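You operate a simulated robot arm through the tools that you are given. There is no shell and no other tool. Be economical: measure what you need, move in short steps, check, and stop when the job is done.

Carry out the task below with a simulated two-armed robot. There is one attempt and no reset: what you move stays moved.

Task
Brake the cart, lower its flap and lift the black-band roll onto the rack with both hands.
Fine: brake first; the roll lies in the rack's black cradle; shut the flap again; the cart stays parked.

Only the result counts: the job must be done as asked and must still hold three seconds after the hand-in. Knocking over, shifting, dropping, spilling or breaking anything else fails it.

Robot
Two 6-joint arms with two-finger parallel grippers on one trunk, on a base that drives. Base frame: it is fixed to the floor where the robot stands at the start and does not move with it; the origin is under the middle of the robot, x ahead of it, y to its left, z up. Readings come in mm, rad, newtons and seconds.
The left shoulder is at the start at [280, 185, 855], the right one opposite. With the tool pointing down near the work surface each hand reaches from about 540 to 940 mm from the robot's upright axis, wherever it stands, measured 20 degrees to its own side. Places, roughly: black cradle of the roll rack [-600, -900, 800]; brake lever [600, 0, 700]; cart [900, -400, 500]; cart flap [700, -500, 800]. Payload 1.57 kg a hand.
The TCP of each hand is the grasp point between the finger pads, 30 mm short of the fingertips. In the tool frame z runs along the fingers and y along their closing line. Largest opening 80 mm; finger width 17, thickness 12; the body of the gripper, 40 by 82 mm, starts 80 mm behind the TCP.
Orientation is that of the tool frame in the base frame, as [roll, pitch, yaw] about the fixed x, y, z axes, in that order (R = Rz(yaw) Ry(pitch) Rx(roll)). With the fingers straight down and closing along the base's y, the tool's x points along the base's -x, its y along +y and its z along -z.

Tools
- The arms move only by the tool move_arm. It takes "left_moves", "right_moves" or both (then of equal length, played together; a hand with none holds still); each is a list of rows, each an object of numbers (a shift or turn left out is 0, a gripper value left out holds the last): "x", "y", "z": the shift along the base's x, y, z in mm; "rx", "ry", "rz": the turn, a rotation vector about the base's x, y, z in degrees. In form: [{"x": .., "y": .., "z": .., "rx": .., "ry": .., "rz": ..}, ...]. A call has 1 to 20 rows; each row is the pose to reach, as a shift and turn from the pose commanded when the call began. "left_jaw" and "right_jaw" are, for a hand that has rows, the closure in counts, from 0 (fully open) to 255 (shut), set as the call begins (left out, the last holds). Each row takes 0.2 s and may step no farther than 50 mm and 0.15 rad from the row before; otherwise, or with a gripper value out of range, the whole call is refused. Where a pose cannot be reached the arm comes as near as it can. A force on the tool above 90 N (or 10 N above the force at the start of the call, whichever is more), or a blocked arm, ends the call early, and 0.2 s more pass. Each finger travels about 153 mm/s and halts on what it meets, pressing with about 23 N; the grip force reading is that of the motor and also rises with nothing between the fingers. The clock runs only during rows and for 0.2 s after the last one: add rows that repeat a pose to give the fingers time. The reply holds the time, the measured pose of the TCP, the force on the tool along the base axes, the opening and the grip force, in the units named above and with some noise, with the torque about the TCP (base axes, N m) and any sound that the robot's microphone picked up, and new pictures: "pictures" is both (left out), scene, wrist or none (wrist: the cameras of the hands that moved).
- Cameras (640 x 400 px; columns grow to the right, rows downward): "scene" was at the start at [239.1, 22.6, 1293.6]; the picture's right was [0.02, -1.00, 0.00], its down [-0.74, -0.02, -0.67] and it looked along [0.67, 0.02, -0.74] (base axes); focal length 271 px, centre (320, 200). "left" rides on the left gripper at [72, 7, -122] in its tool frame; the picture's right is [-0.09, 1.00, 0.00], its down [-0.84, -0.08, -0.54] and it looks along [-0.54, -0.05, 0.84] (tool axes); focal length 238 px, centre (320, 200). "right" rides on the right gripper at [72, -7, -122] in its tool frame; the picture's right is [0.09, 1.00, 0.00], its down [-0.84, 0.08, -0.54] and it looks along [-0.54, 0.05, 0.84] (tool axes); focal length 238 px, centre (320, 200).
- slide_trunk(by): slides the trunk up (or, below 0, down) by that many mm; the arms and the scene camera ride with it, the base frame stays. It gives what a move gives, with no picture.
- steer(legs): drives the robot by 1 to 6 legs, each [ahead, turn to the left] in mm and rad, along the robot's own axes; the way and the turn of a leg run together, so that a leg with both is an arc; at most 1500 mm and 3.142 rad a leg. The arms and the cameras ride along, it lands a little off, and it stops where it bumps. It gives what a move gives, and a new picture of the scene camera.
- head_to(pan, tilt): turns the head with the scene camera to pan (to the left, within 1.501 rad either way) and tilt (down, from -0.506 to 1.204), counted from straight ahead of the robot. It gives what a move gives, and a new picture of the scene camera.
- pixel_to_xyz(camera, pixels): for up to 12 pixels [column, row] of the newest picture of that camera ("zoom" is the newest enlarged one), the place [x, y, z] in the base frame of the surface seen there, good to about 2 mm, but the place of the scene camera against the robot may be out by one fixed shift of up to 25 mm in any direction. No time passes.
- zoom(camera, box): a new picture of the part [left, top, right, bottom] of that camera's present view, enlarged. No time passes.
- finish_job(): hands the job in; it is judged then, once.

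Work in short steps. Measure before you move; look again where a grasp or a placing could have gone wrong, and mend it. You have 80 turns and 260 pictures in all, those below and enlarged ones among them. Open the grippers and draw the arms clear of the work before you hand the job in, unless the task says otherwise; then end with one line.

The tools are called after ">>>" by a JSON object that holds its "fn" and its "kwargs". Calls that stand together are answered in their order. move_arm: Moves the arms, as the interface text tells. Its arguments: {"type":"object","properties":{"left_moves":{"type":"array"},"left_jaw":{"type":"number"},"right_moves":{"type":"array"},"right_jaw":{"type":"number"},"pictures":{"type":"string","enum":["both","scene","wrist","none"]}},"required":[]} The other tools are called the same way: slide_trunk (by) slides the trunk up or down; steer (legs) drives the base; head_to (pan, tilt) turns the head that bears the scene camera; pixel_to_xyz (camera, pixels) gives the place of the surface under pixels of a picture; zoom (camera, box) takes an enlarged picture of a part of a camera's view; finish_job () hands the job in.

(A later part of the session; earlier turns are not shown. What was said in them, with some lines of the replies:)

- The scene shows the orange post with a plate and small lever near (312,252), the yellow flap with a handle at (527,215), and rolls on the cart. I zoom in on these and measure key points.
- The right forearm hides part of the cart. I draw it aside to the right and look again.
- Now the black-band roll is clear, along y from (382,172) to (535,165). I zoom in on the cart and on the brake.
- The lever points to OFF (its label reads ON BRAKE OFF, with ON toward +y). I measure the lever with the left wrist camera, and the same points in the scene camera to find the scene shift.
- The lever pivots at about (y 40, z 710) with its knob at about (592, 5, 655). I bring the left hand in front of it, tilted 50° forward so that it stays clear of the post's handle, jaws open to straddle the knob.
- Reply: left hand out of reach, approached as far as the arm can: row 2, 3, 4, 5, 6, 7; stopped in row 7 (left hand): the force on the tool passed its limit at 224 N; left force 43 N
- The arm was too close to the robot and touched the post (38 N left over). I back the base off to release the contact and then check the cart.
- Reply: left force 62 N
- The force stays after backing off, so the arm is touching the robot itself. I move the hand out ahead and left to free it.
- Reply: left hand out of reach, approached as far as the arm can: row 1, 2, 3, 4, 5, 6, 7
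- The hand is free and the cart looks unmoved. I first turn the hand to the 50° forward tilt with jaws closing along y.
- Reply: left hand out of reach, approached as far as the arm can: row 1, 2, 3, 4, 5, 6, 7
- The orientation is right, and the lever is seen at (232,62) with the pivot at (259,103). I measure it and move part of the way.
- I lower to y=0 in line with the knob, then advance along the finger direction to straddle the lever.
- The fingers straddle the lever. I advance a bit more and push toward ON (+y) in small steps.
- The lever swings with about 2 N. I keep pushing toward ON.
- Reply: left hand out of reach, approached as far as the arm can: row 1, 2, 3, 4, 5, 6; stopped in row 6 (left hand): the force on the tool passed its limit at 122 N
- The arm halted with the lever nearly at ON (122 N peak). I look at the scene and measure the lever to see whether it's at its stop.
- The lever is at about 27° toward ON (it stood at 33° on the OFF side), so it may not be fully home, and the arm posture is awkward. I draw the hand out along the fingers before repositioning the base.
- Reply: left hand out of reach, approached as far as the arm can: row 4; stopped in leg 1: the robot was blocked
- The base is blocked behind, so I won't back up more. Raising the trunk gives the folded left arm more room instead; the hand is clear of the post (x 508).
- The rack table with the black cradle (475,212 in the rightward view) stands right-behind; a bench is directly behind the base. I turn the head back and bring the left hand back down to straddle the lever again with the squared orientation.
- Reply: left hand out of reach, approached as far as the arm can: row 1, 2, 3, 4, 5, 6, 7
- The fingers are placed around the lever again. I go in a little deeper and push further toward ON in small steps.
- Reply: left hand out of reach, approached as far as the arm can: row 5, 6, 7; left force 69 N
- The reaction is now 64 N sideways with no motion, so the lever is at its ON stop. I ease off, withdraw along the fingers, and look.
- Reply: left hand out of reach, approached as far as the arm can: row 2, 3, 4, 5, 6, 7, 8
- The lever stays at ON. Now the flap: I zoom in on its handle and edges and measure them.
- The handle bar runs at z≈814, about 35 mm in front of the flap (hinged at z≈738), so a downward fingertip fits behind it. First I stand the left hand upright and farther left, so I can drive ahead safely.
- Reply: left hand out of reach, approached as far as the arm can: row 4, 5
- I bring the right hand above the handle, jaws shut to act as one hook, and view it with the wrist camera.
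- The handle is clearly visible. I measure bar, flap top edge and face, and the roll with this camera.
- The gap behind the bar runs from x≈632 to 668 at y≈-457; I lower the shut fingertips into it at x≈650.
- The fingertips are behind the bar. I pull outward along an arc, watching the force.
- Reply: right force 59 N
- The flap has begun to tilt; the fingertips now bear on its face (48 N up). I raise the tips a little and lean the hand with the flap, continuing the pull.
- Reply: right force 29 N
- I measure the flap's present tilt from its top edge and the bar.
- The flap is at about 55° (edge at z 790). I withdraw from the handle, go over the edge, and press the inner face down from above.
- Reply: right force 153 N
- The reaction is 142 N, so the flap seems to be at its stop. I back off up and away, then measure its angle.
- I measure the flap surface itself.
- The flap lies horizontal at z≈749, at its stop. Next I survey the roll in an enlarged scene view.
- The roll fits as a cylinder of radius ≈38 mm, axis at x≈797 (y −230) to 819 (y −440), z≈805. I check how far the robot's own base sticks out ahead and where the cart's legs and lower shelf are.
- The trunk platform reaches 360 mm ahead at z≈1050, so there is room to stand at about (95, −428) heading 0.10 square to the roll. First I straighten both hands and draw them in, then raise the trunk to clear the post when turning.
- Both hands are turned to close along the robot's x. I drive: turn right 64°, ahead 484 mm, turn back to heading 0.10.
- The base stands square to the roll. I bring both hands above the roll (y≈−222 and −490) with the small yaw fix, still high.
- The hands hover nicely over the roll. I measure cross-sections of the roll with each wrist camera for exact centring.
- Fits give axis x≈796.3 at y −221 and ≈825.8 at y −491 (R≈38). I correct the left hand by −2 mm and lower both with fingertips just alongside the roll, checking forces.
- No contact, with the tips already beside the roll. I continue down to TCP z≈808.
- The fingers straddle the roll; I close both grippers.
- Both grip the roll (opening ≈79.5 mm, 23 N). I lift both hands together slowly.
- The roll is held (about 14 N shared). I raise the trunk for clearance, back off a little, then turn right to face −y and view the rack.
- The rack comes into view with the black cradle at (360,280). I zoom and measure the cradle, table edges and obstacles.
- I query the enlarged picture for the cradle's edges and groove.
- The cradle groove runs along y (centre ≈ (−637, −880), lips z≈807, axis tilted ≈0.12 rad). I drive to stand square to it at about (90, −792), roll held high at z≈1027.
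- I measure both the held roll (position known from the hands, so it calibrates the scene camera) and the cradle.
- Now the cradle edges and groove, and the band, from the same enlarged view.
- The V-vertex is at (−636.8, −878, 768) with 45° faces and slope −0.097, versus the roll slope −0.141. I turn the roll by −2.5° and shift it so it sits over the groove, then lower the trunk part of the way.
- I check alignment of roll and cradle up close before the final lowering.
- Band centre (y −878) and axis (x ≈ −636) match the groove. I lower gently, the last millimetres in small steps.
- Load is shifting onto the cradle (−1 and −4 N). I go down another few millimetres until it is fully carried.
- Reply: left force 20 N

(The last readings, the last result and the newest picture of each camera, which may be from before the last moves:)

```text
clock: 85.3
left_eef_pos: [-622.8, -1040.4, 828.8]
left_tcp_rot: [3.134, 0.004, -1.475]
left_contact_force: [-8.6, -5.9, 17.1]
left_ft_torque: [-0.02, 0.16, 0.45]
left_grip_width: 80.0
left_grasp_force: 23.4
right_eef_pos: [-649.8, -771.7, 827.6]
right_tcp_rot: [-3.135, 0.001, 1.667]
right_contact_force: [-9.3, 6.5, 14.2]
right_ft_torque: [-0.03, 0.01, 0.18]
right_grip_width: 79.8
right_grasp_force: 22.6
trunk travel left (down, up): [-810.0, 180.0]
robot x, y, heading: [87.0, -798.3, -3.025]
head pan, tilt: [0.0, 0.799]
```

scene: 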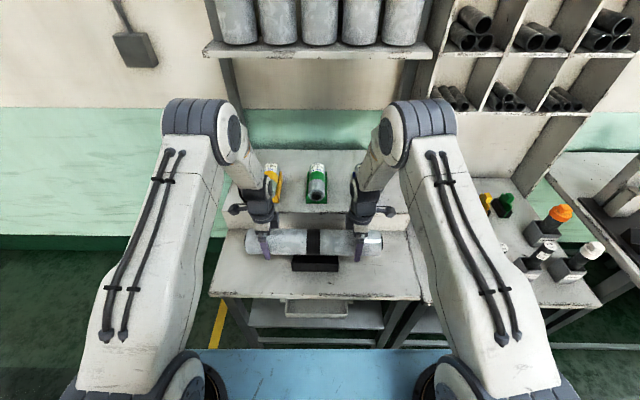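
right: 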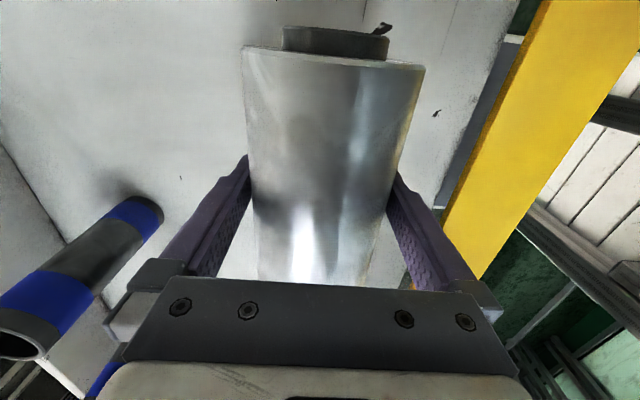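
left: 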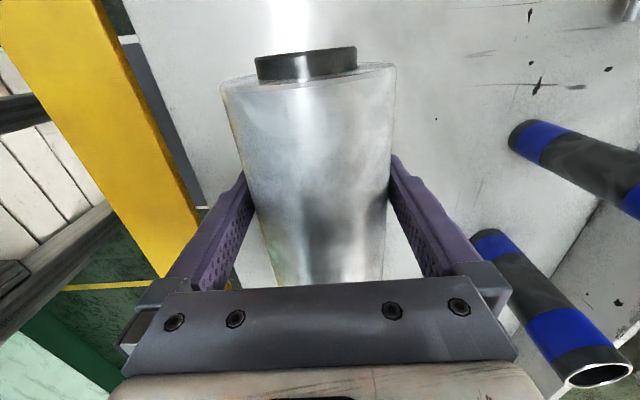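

The cradle carries the roll now. I relax the push by 2 mm and open both grippers fully, then check side forces.

>>> {"fn": "move_arm", "kwargs": {"left_moves": [{"z": 2}, {"z": 2}, {"z": 2}], "right_moves": [{"z": 2}, {"z": 2}, {"z": 2}], "left_jaw": 0, "right_jaw": 0, "pictures": "wrist"}}

```text
clock: 86.1
left_eef_pos: [-621.6, -1040.7, 827.5]
left_tcp_rot: [3.138, 0.004, -1.477]
left_contact_force: [-16.4, 4.5, 2.4]
left_ft_torque: [0.04, 0.09, -0.08]
left_grip_width: 80.4
left_grasp_force: 0.0
right_eef_pos: [-648.7, -773.0, 827.4]
right_tcp_rot: [-3.137, 0.0, 1.667]
right_contact_force: [-14.9, -7.0, 2.6]
right_ft_torque: [-0.02, 0.11, 0.33]
right_grip_width: 79.9
right_grasp_force: 0.0
trunk travel left (down, up): [-810.0, 180.0]
robot x, y, heading: [89.5, -797.9, -3.022]
head pan, tilt: [0.0, 0.799]
```

right: 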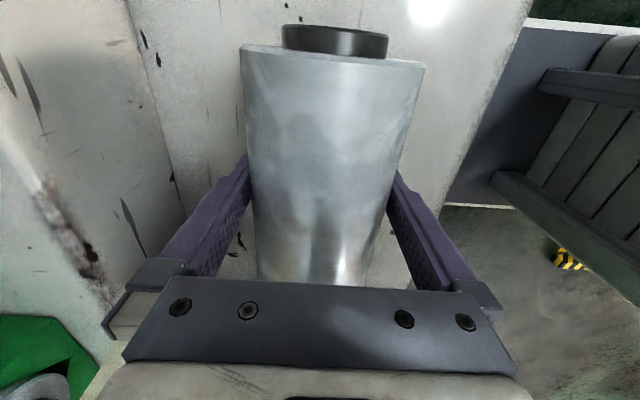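
left: 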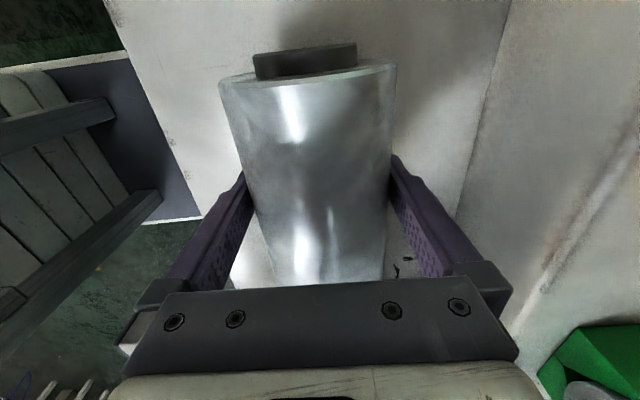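

The roll pushes both hands about 15 N toward −x; I shift them −1.2 mm to null it before withdrawing.

>>> {"fn": "move_arm", "kwargs": {"left_moves": [{"x": -0.6}, {"x": -1.2}, {"x": -1.2}], "right_moves": [{"x": -0.6}, {"x": -1.2}, {"x": -1.2}], "pictures": "none"}}

```text
clock: 86.9
left_eef_pos: [-622.1, -1043.1, 827.4]
left_tcp_rot: [3.141, 0.004, -1.475]
left_contact_force: [-11.5, 2.3, 1.2]
left_ft_torque: [0.0, 0.04, -0.05]
left_grip_width: 80.0
left_grasp_force: 0.0
right_eef_pos: [-649.5, -771.6, 828.8]
right_tcp_rot: [-3.141, -0.001, 1.665]
right_contact_force: [-11.1, -4.1, 0.6]
right_ft_torque: [-0.03, 0.01, 0.27]
right_grip_width: 80.1
right_grasp_force: 0.1
trunk travel left (down, up): [-810.0, 180.0]
robot x, y, heading: [90.6, -797.2, -3.026]
head pan, tilt: [0.0, 0.799]
```

It fell by about 4 N per mm; I shift about 2.8 mm more.

>>> {"fn": "move_arm", "kwargs": {"left_moves": [{"x": -1.4}, {"x": -2.8}, {"x": -2.8}], "right_moves": [{"x": -1.4}, {"x": -2.8}, {"x": -2.8}], "pictures": "none"}}

```text
clock: 87.7
left_eef_pos: [-623.3, -1041.6, 826.9]
left_tcp_rot: [-3.135, 0.003, -1.476]
left_contact_force: [3.5, -2.1, -3.6]
left_ft_torque: [0.02, 0.01, 0.05]
left_grip_width: 79.9
left_grasp_force: 0.0
right_eef_pos: [-648.9, -771.8, 827.2]
right_tcp_rot: [3.137, -0.002, 1.668]
right_contact_force: [4.4, 0.9, 0.3]
right_ft_torque: [0.03, -0.05, 0.05]
right_grip_width: 80.1
right_grasp_force: 0.1
trunk travel left (down, up): [-810.0, 180.0]
robot x, y, heading: [92.5, -793.2, -3.02]
head pan, tilt: [0.0, 0.799]
```

Side forces are now near zero. I withdraw both hands straight up, slowly first.

>>> {"fn": "move_arm", "kwargs": {"left_moves": [{"x": 0.5, "z": 5}, {"x": 0.5, "z": 12}, {"x": 0.5, "z": 20}, {"x": 0.5, "z": 30}, {"x": 0.5, "z": 45}, {"x": 0.5, "z": 70}, {"x": 0.5, "z": 110}], "right_moves": [{"x": 0.5, "z": 5}, {"x": 0.5, "z": 12}, {"x": 0.5, "z": 20}, {"x": 0.5, "z": 30}, {"x": 0.5, "z": 45}, {"x": 0.5, "z": 70}, {"x": 0.5, "z": 110}], "pictures": "scene"}}

```text
clock: 89.3
left_eef_pos: [-622.6, -1041.7, 937.9]
left_tcp_rot: [-3.142, 0.003, -1.474]
left_contact_force: [-0.2, 0.3, -1.1]
left_ft_torque: [0.0, -0.04, -0.01]
left_grip_width: 80.0
left_grasp_force: 0.0
right_eef_pos: [-651.8, -773.1, 939.0]
right_tcp_rot: [-3.141, 0.0, 1.668]
right_contact_force: [0.0, 0.3, -0.3]
right_ft_torque: [-0.01, -0.02, 0.0]
right_grip_width: 79.9
right_grasp_force: 0.1
trunk travel left (down, up): [-810.0, 180.0]
robot x, y, heading: [87.7, -797.3, -3.02]
head pan, tilt: [0.0, 0.799]
```

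scene: 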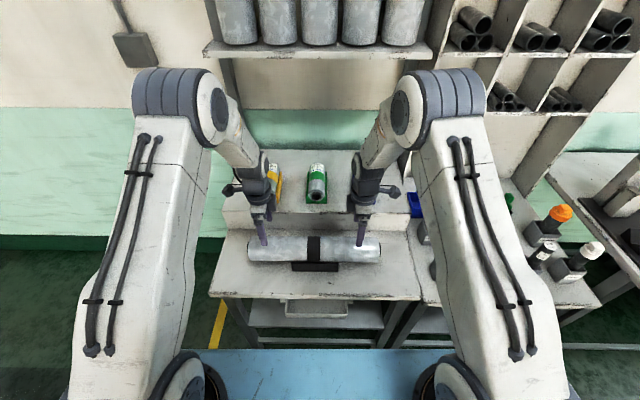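

>>> {"fn": "zoom", "kwargs": {"camera": "scene", "box": [230, 210, 400, 300]}}

>>> {"fn": "pixel_to_xyz", "kwargs": {"camera": "scene", "pixels": [[285, 242], [285, 248], [285, 253], [340, 242], [340, 248], [340, 253], [307, 250], [320, 250], [294, 266], [338, 266], [249, 252], [381, 250]]}}

```text
3.76 times, centred on (315, 255) of scene
```

zoom: 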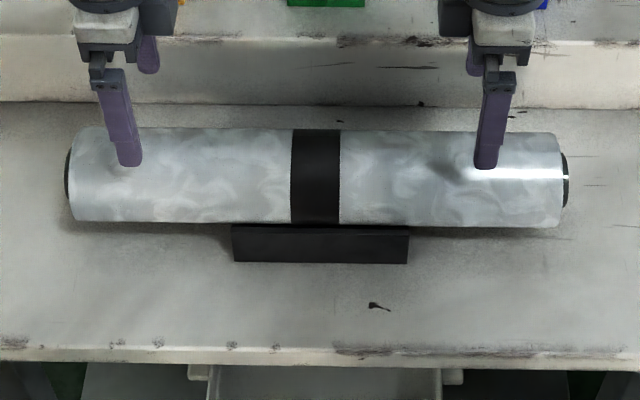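

```text
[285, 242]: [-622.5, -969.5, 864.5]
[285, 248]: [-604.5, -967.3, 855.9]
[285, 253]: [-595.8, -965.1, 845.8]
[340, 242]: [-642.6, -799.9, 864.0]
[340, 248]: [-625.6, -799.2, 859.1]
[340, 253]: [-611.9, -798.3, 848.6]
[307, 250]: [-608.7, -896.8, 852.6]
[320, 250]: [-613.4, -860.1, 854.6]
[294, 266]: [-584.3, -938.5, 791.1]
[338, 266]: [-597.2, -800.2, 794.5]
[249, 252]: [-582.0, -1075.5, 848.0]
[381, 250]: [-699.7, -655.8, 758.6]
```

The roll lies level in the black cradle with its band centred. Now back to the flap: I raise the trunk, and check where the rack table's front edge and the bench are for driving room.

>>> {"fn": "pixel_to_xyz", "kwargs": {"camera": "scene", "pixels": [[315, 302], [225, 300], [415, 300], [550, 303], [600, 300]]}}

>>> {"fn": "slide_trunk", "kwargs": {"by": 160}}

```text
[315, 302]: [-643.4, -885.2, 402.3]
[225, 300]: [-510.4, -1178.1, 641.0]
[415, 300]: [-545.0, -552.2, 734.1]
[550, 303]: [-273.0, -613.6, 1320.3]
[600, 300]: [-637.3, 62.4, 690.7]
```

```text
clock: 91.1
left_eef_pos: [-623.0, -1041.0, 1097.5]
left_tcp_rot: [3.14, 0.005, -1.475]
left_contact_force: [0.8, -0.3, 0.4]
left_ft_torque: [0.04, 0.05, -0.01]
left_grip_width: 80.2
left_grasp_force: 0.0
right_eef_pos: [-650.9, -772.3, 1098.2]
right_tcp_rot: [-3.142, 0.002, 1.668]
right_contact_force: [0.2, 0.5, 0.2]
right_ft_torque: [0.0, 0.04, 0.0]
right_grip_width: 80.2
right_grasp_force: 0.1
trunk travel left (down, up): [-970.0, 20.0]
robot x, y, heading: [95.0, -796.7, -3.024]
head pan, tilt: [0.0, 0.799]
```

Rack edge is at x≈−530, so I keep the base at x≥−90. I go: turn left, back up, turn left to face the cart again, with hands high.

>>> {"fn": "steer", "kwargs": {"legs": [[0, 2.01], [-367, 0], [0, 1.155]]}}

>>> {"fn": "head_to", "kwargs": {"pan": 0, "tilt": 0.9}}

```text
clock: 101.2
left_eef_pos: [595.2, -220.1, 1098.1]
left_tcp_rot: [3.139, 0.003, 1.703]
left_contact_force: [-0.2, 0.3, 0.1]
left_ft_torque: [0.0, -0.02, 0.0]
left_grip_width: 80.0
left_grasp_force: 0.0
right_eef_pos: [634.5, -487.0, 1099.7]
right_tcp_rot: [3.141, 0.001, -1.437]
right_contact_force: [0.9, -0.2, -0.4]
right_ft_torque: [0.05, 0.03, 0.02]
right_grip_width: 79.7
right_grasp_force: 0.0
trunk travel left (down, up): [-970.0, 20.0]
robot x, y, heading: [-106.3, -488.4, 0.156]
head pan, tilt: [0.0, 0.799]
```

scene: 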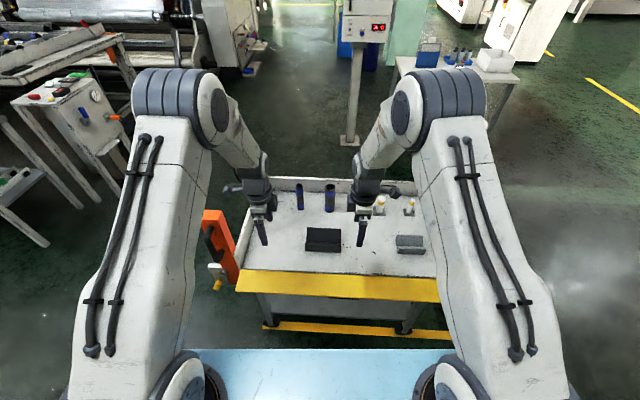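

```text
clock: 101.9
left_eef_pos: [595.2, -221.5, 1098.5]
left_tcp_rot: [3.14, 0.003, 1.704]
left_contact_force: [-0.3, 0.0, -0.1]
left_ft_torque: [-0.04, 0.0, 0.0]
left_grip_width: 80.2
left_grasp_force: 0.1
right_eef_pos: [633.7, -487.2, 1098.5]
right_tcp_rot: [-3.141, 0.001, -1.436]
right_contact_force: [-0.7, -0.3, 0.4]
right_ft_torque: [0.02, 0.01, 0.01]
right_grip_width: 80.1
right_grasp_force: 0.1
trunk travel left (down, up): [-970.0, 20.0]
robot x, y, heading: [-109.3, -491.8, 0.154]
head pan, tilt: [0.0, 0.901]
```

scene: 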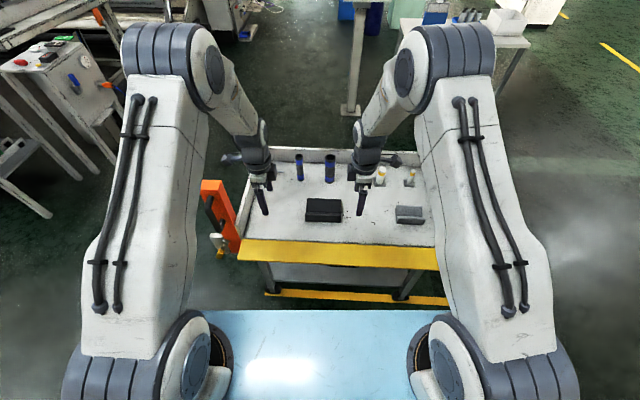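

The base stands at (−108, −490). To shut the flap I'll lift its edge from below with the right hand tilted forward; first I turn the right hand back to close along y and draw it in front of the flap, jaws shut.

>>> {"fn": "move_arm", "kwargs": {"right_moves": [{"x": -10, "y": -11, "rz": -7.66}, {"x": -20, "y": -22, "rz": -15.3}, {"x": -30, "y": -33, "rz": -23}, {"x": -40, "y": -44, "rz": -30.6}, {"x": -50, "y": -55, "rz": -38.3}, {"x": -60, "y": -66, "rz": -46}, {"x": -70, "y": -77, "rz": -53.6}, {"x": -80, "y": -88, "rz": -61.3}, {"x": -90, "y": -99, "rz": -69}, {"x": -100, "y": -110, "rz": -76.6}, {"x": -110, "y": -121, "rz": -84.3}, {"x": -114, "y": -130, "rz": -91.9}], "right_jaw": 255, "pictures": "none"}}

>>> {"fn": "move_arm", "kwargs": {"right_moves": [{"z": -30, "rx": 0.75, "ry": -7.5}, {"z": -60, "rx": 1.5, "ry": -15}, {"z": -90, "rx": 2.25, "ry": -22.4}, {"z": -120, "rx": 3, "ry": -29.9}, {"z": -150, "rx": 3.7, "ry": -37.3}, {"z": -170, "rx": 4.5, "ry": -44.8}, {"z": -170, "rx": 4.5, "ry": -44.8}], "pictures": "both"}}

```text
clock: 104.5
left_eef_pos: [594.4, -219.9, 1097.8]
left_tcp_rot: [3.141, 0.003, 1.703]
left_contact_force: [-0.3, 0.0, -0.2]
left_ft_torque: [-0.04, 0.02, -0.01]
left_grip_width: 80.3
left_grasp_force: 0.1
right_eef_pos: [519.8, -616.7, 1099.1]
right_tcp_rot: [3.141, 0.001, -3.043]
right_contact_force: [0.6, 0.7, 0.1]
right_ft_torque: [0.03, 0.0, 0.0]
right_grip_width: 0.0
right_grasp_force: 21.0
trunk travel left (down, up): [-970.0, 20.0]
robot x, y, heading: [-105.2, -491.6, 0.159]
head pan, tilt: [0.0, 0.901]
```

```text
clock: 106.1
left_eef_pos: [595.3, -220.9, 1099.1]
left_tcp_rot: [3.14, 0.004, 1.705]
left_contact_force: [-0.2, 0.2, -0.9]
left_ft_torque: [0.0, -0.01, -0.02]
left_grip_width: 79.8
left_grasp_force: 0.0
right_eef_pos: [518.3, -617.0, 928.6]
right_tcp_rot: [-3.139, 0.786, -3.04]
right_contact_force: [0.0, 0.5, 0.4]
right_ft_torque: [-0.01, -0.01, 0.01]
right_grip_width: 0.0
right_grasp_force: 21.4
trunk travel left (down, up): [-970.0, 20.0]
robot x, y, heading: [-110.2, -492.1, 0.161]
head pan, tilt: [0.0, 0.901]
```

scene: 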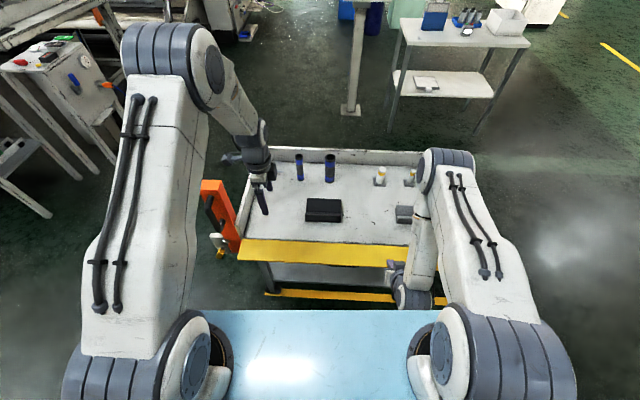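
right: 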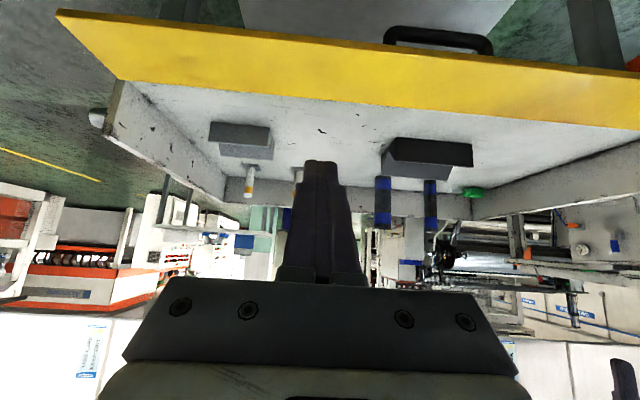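

The 45° forward tilt is reachable. The flap's edge is at x≈596, z≈740 here; I lower in front of it and then move the fingertips under it.

>>> {"fn": "move_arm", "kwargs": {"right_moves": [{"z": -45}, {"z": -90}, {"z": -135}, {"z": -180}, {"z": -218}, {"x": 30, "y": 3, "z": -218}, {"x": 60, "y": 6, "z": -218}, {"x": 86, "y": 8, "z": -218}], "pictures": "both"}}

```text
clock: 107.9
left_eef_pos: [595.7, -221.0, 1098.3]
left_tcp_rot: [3.139, 0.003, 1.703]
left_contact_force: [0.8, 0.4, 0.2]
left_ft_torque: [0.02, 0.0, 0.01]
left_grip_width: 80.0
left_grasp_force: 0.1
right_eef_pos: [606.1, -609.3, 710.5]
right_tcp_rot: [-3.141, 0.785, -3.04]
right_contact_force: [-0.1, 0.1, 0.5]
right_ft_torque: [0.01, -0.02, -0.01]
right_grip_width: 0.0
right_grasp_force: 21.2
trunk travel left (down, up): [-970.0, 20.0]
robot x, y, heading: [-111.9, -490.6, 0.162]
head pan, tilt: [0.0, 0.901]
```

scene: 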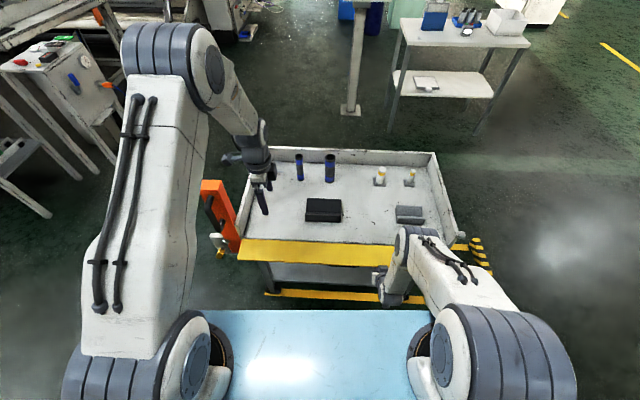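
right: 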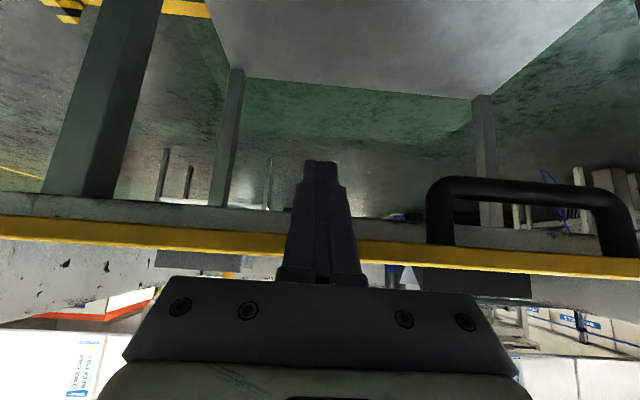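

The fingertips are under the flap's edge. I now lift it along its arc (hinge near (684, 738)), up to 45° first.

>>> {"fn": "move_arm", "kwargs": {"right_moves": [{"x": -1, "z": 10}, {"x": -2, "z": 20}, {"x": -2, "z": 31}, {"x": -1, "z": 45}, {"x": 0, "z": 60}, {"x": 4, "z": 72}, {"x": 9, "z": 84}], "pictures": "wrist"}}

```text
clock: 109.5
left_eef_pos: [595.3, -220.2, 1097.3]
left_tcp_rot: [3.139, 0.005, 1.702]
left_contact_force: [-0.6, -0.1, -0.1]
left_ft_torque: [-0.01, 0.01, 0.02]
left_grip_width: 79.9
left_grasp_force: 0.0
right_eef_pos: [615.9, -609.2, 796.6]
right_tcp_rot: [-3.14, 0.787, -3.039]
right_contact_force: [-1.6, 1.8, -3.9]
right_ft_torque: [-0.02, 0.01, 0.0]
right_grip_width: 0.1
right_grasp_force: 21.0
trunk travel left (down, up): [-970.0, 20.0]
robot x, y, heading: [-109.7, -487.9, 0.158]
head pan, tilt: [0.0, 0.901]
```

right: 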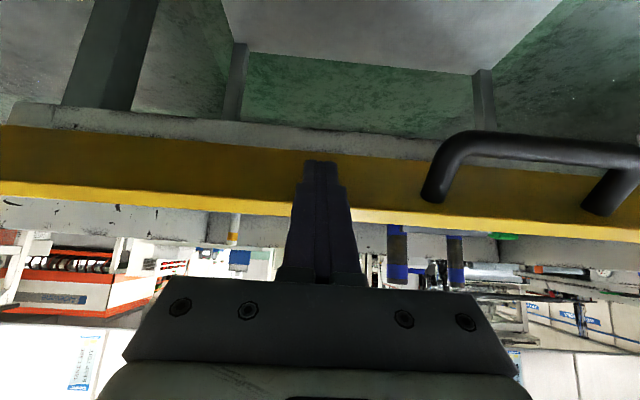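

The flap follows with only ~4 N. I continue from 45° to upright and press it home.

>>> {"fn": "move_arm", "kwargs": {"right_moves": [{"x": 6, "z": 5}, {"x": 12, "z": 10}, {"x": 19, "z": 13}, {"x": 26, "z": 16}, {"x": 34, "z": 17}, {"x": 42, "z": 18}, {"x": 46, "z": 18}, {"x": 49, "z": 18}], "pictures": "wrist"}}

```text
clock: 111.3
left_eef_pos: [593.2, -220.4, 1099.0]
left_tcp_rot: [3.138, 0.004, 1.704]
left_contact_force: [0.2, 0.2, -0.6]
left_ft_torque: [-0.02, 0.02, -0.01]
left_grip_width: 79.9
left_grasp_force: 0.0
right_eef_pos: [655.8, -608.8, 811.1]
right_tcp_rot: [3.141, 0.774, -3.041]
right_contact_force: [-39.0, -1.6, 15.1]
right_ft_torque: [-0.06, 0.21, 0.04]
right_grip_width: 0.0
right_grasp_force: 21.3
trunk travel left (down, up): [-970.0, 20.0]
robot x, y, heading: [-112.9, -494.7, 0.157]
head pan, tilt: [0.0, 0.901]
```

right: 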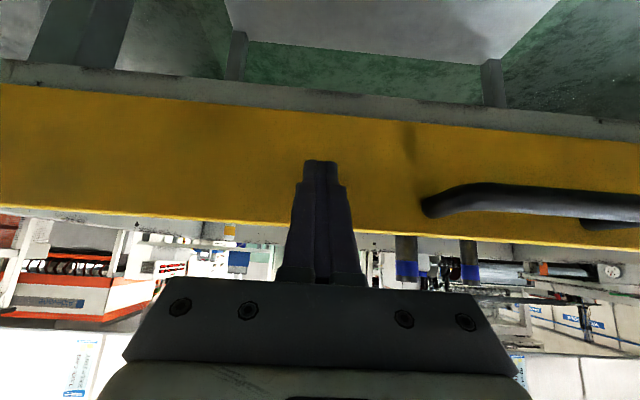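

The reaction is 39 N along −x, so the flap seems upright at its stop. I measure its face.

>>> {"fn": "pixel_to_xyz", "kwargs": {"camera": "right", "pixels": [[200, 105], [200, 150], [200, 205], [200, 215], [400, 125], [400, 170], [400, 225], [100, 100], [100, 195]]}}

```text
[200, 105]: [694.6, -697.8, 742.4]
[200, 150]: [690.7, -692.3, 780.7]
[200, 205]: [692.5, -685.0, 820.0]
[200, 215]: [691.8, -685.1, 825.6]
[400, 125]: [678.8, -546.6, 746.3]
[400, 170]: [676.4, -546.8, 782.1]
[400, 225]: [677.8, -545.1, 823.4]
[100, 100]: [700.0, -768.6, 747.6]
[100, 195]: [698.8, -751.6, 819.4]
```

The face is vertical (x≈692 at both z 742 and 820): the flap is shut. I back the right hand off and up, then check the whole cart.

>>> {"fn": "move_arm", "kwargs": {"right_moves": [{"x": -20, "z": 5}, {"x": -55, "z": 10}, {"x": -95, "z": 20}, {"x": -125, "z": 60}, {"x": -130, "z": 105}, {"x": -130, "z": 150}], "right_jaw": 255, "pictures": "scene"}}

>>> {"fn": "steer", "kwargs": {"legs": [[0, 0.12]]}}

>>> {"fn": "zoom", "kwargs": {"camera": "scene", "box": [180, 120, 520, 320]}}

```text
clock: 112.7
left_eef_pos: [595.8, -219.7, 1097.5]
left_tcp_rot: [-3.141, 0.005, 1.703]
left_contact_force: [0.1, -0.2, -1.1]
left_ft_torque: [0.06, 0.0, -0.02]
left_grip_width: 80.0
left_grasp_force: 0.0
right_eef_pos: [532.3, -608.7, 965.6]
right_tcp_rot: [-3.141, 0.786, -3.039]
right_contact_force: [0.6, 0.5, -0.4]
right_ft_torque: [0.02, 0.0, -0.04]
right_grip_width: 0.1
right_grasp_force: 21.5
trunk travel left (down, up): [-970.0, 20.0]
robot x, y, heading: [-106.2, -490.0, 0.156]
head pan, tilt: [0.0, 0.901]
```

scene: 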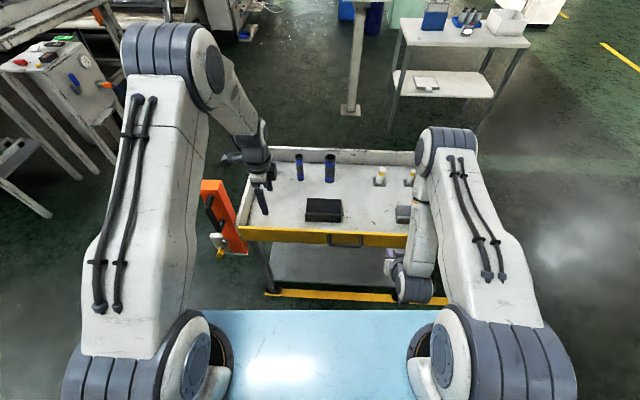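

```text
clock: 113.6
left_eef_pos: [557.4, -135.8, 1097.7]
left_tcp_rot: [3.139, 0.003, 1.827]
left_contact_force: [0.3, 0.1, 0.3]
left_ft_torque: [0.0, -0.02, 0.02]
left_grip_width: 79.9
left_grasp_force: 0.0
right_eef_pos: [542.0, -528.6, 965.3]
right_tcp_rot: [-3.139, 0.784, -2.918]
right_contact_force: [-0.2, -0.1, 0.1]
right_ft_torque: [0.0, -0.01, -0.01]
right_grip_width: 0.2
right_grasp_force: 21.3
trunk travel left (down, up): [-970.0, 20.0]
robot x, y, heading: [-103.2, -491.2, 0.282]
head pan, tilt: [0.0, 0.901]
```

scene: 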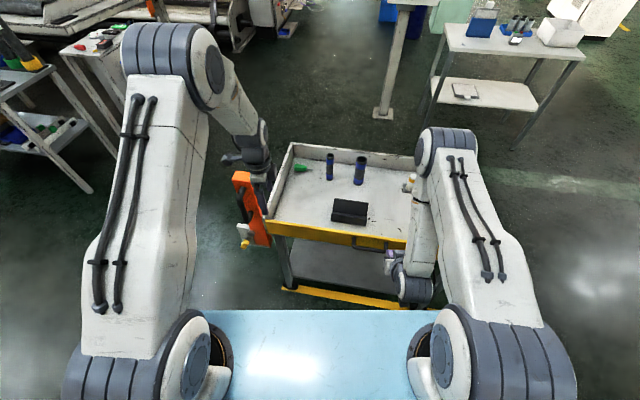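

```text
1.88 times, centred on (350, 220) of scene
```

zoom: 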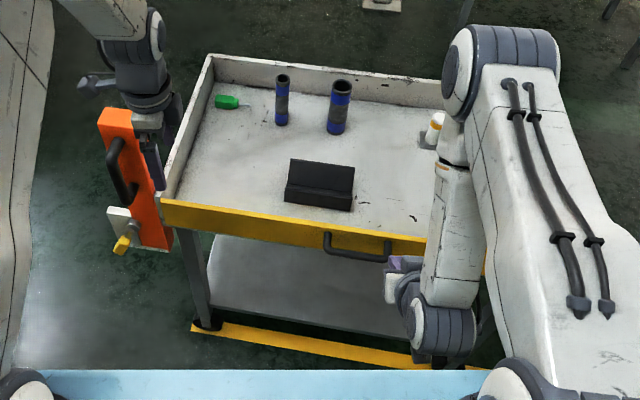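

The cart is unmoved, flap shut, brake lever still at ON. I measure the lever once more, open the right gripper, and draw both arms back clear of the cart and post.

>>> {"fn": "pixel_to_xyz", "kwargs": {"camera": "scene", "pixels": [[244, 246], [247, 236], [240, 232]]}}

>>> {"fn": "move_arm", "kwargs": {"left_moves": [{"x": -20, "z": 10}, {"x": -40, "z": 15}, {"x": -60, "z": 20}, {"x": -80, "z": 20}, {"x": -100, "z": 20}, {"x": -110, "z": 20}], "right_moves": [{"x": -15, "z": 10, "rx": -1.6, "ry": 7.3}, {"x": -30, "z": 20, "rx": -3.2, "ry": 14.6}, {"x": -45, "z": 30, "rx": -4.9, "ry": 21.9}, {"x": -60, "z": 40, "rx": -6.5, "ry": 29.3}, {"x": -75, "z": 50, "rx": -8.1, "ry": 36.6}, {"x": -90, "z": 60, "rx": -9.7, "ry": 43.9}], "left_jaw": 0, "right_jaw": 0, "pictures": "scene"}}

>>> {"fn": "zoom", "kwargs": {"camera": "scene", "box": [220, 160, 300, 260]}}

```text
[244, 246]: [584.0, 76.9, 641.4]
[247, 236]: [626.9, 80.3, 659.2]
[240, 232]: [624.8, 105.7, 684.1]
```

```text
clock: 115.0
left_eef_pos: [446.1, -135.9, 1118.6]
left_tcp_rot: [3.14, 0.003, 1.828]
left_contact_force: [-0.1, -0.3, -0.1]
left_ft_torque: [-0.02, 0.02, -0.04]
left_grip_width: 80.0
left_grasp_force: 0.1
right_eef_pos: [449.8, -528.3, 1024.8]
right_tcp_rot: [3.136, -0.001, -2.921]
right_contact_force: [1.4, -0.5, 0.6]
right_ft_torque: [0.04, -0.02, 0.0]
right_grip_width: 80.1
right_grasp_force: 0.0
trunk travel left (down, up): [-970.0, 20.0]
robot x, y, heading: [-109.2, -487.9, 0.28]
head pan, tilt: [0.0, 0.901]
```

scene: 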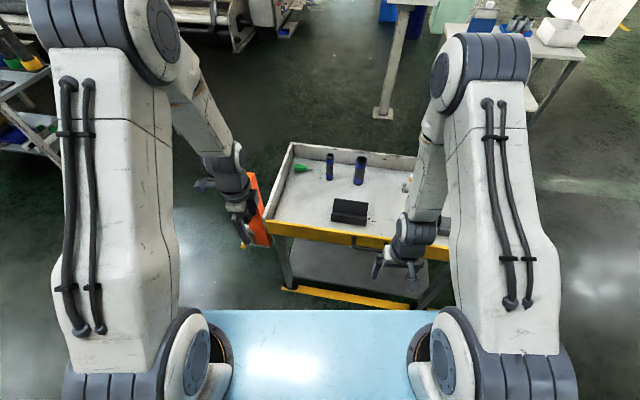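

```text
4.00 times, centred on (260, 210) of scene
```

zoom: 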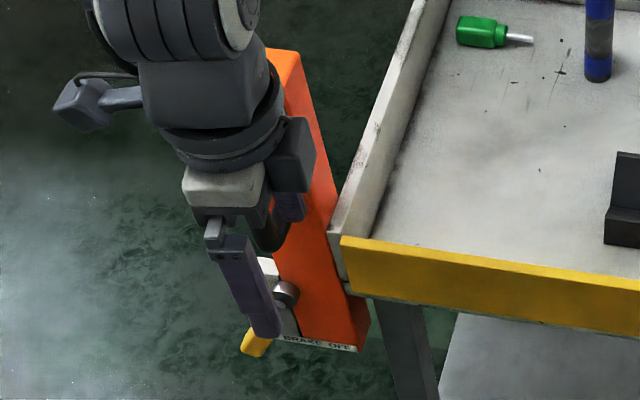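

The brake is at ON, the flap is shut, the cart hasn't moved, both grippers are open and the arms are clear. I hand the job in.

>>> {"fn": "finish_job", "kwargs": {}}

```text
The job is handed in.
```

I braked the cart first, lowered its flap, carried the black-band roll with both hands into the rack's black cradle, and shut the flap again. The cart still stands parked, both arms are clear and the job is handed in. While I was setting the brake, the robot's base backed into the bench behind it and stopped. I saw no sign that the bench moved, but I did not measure it.
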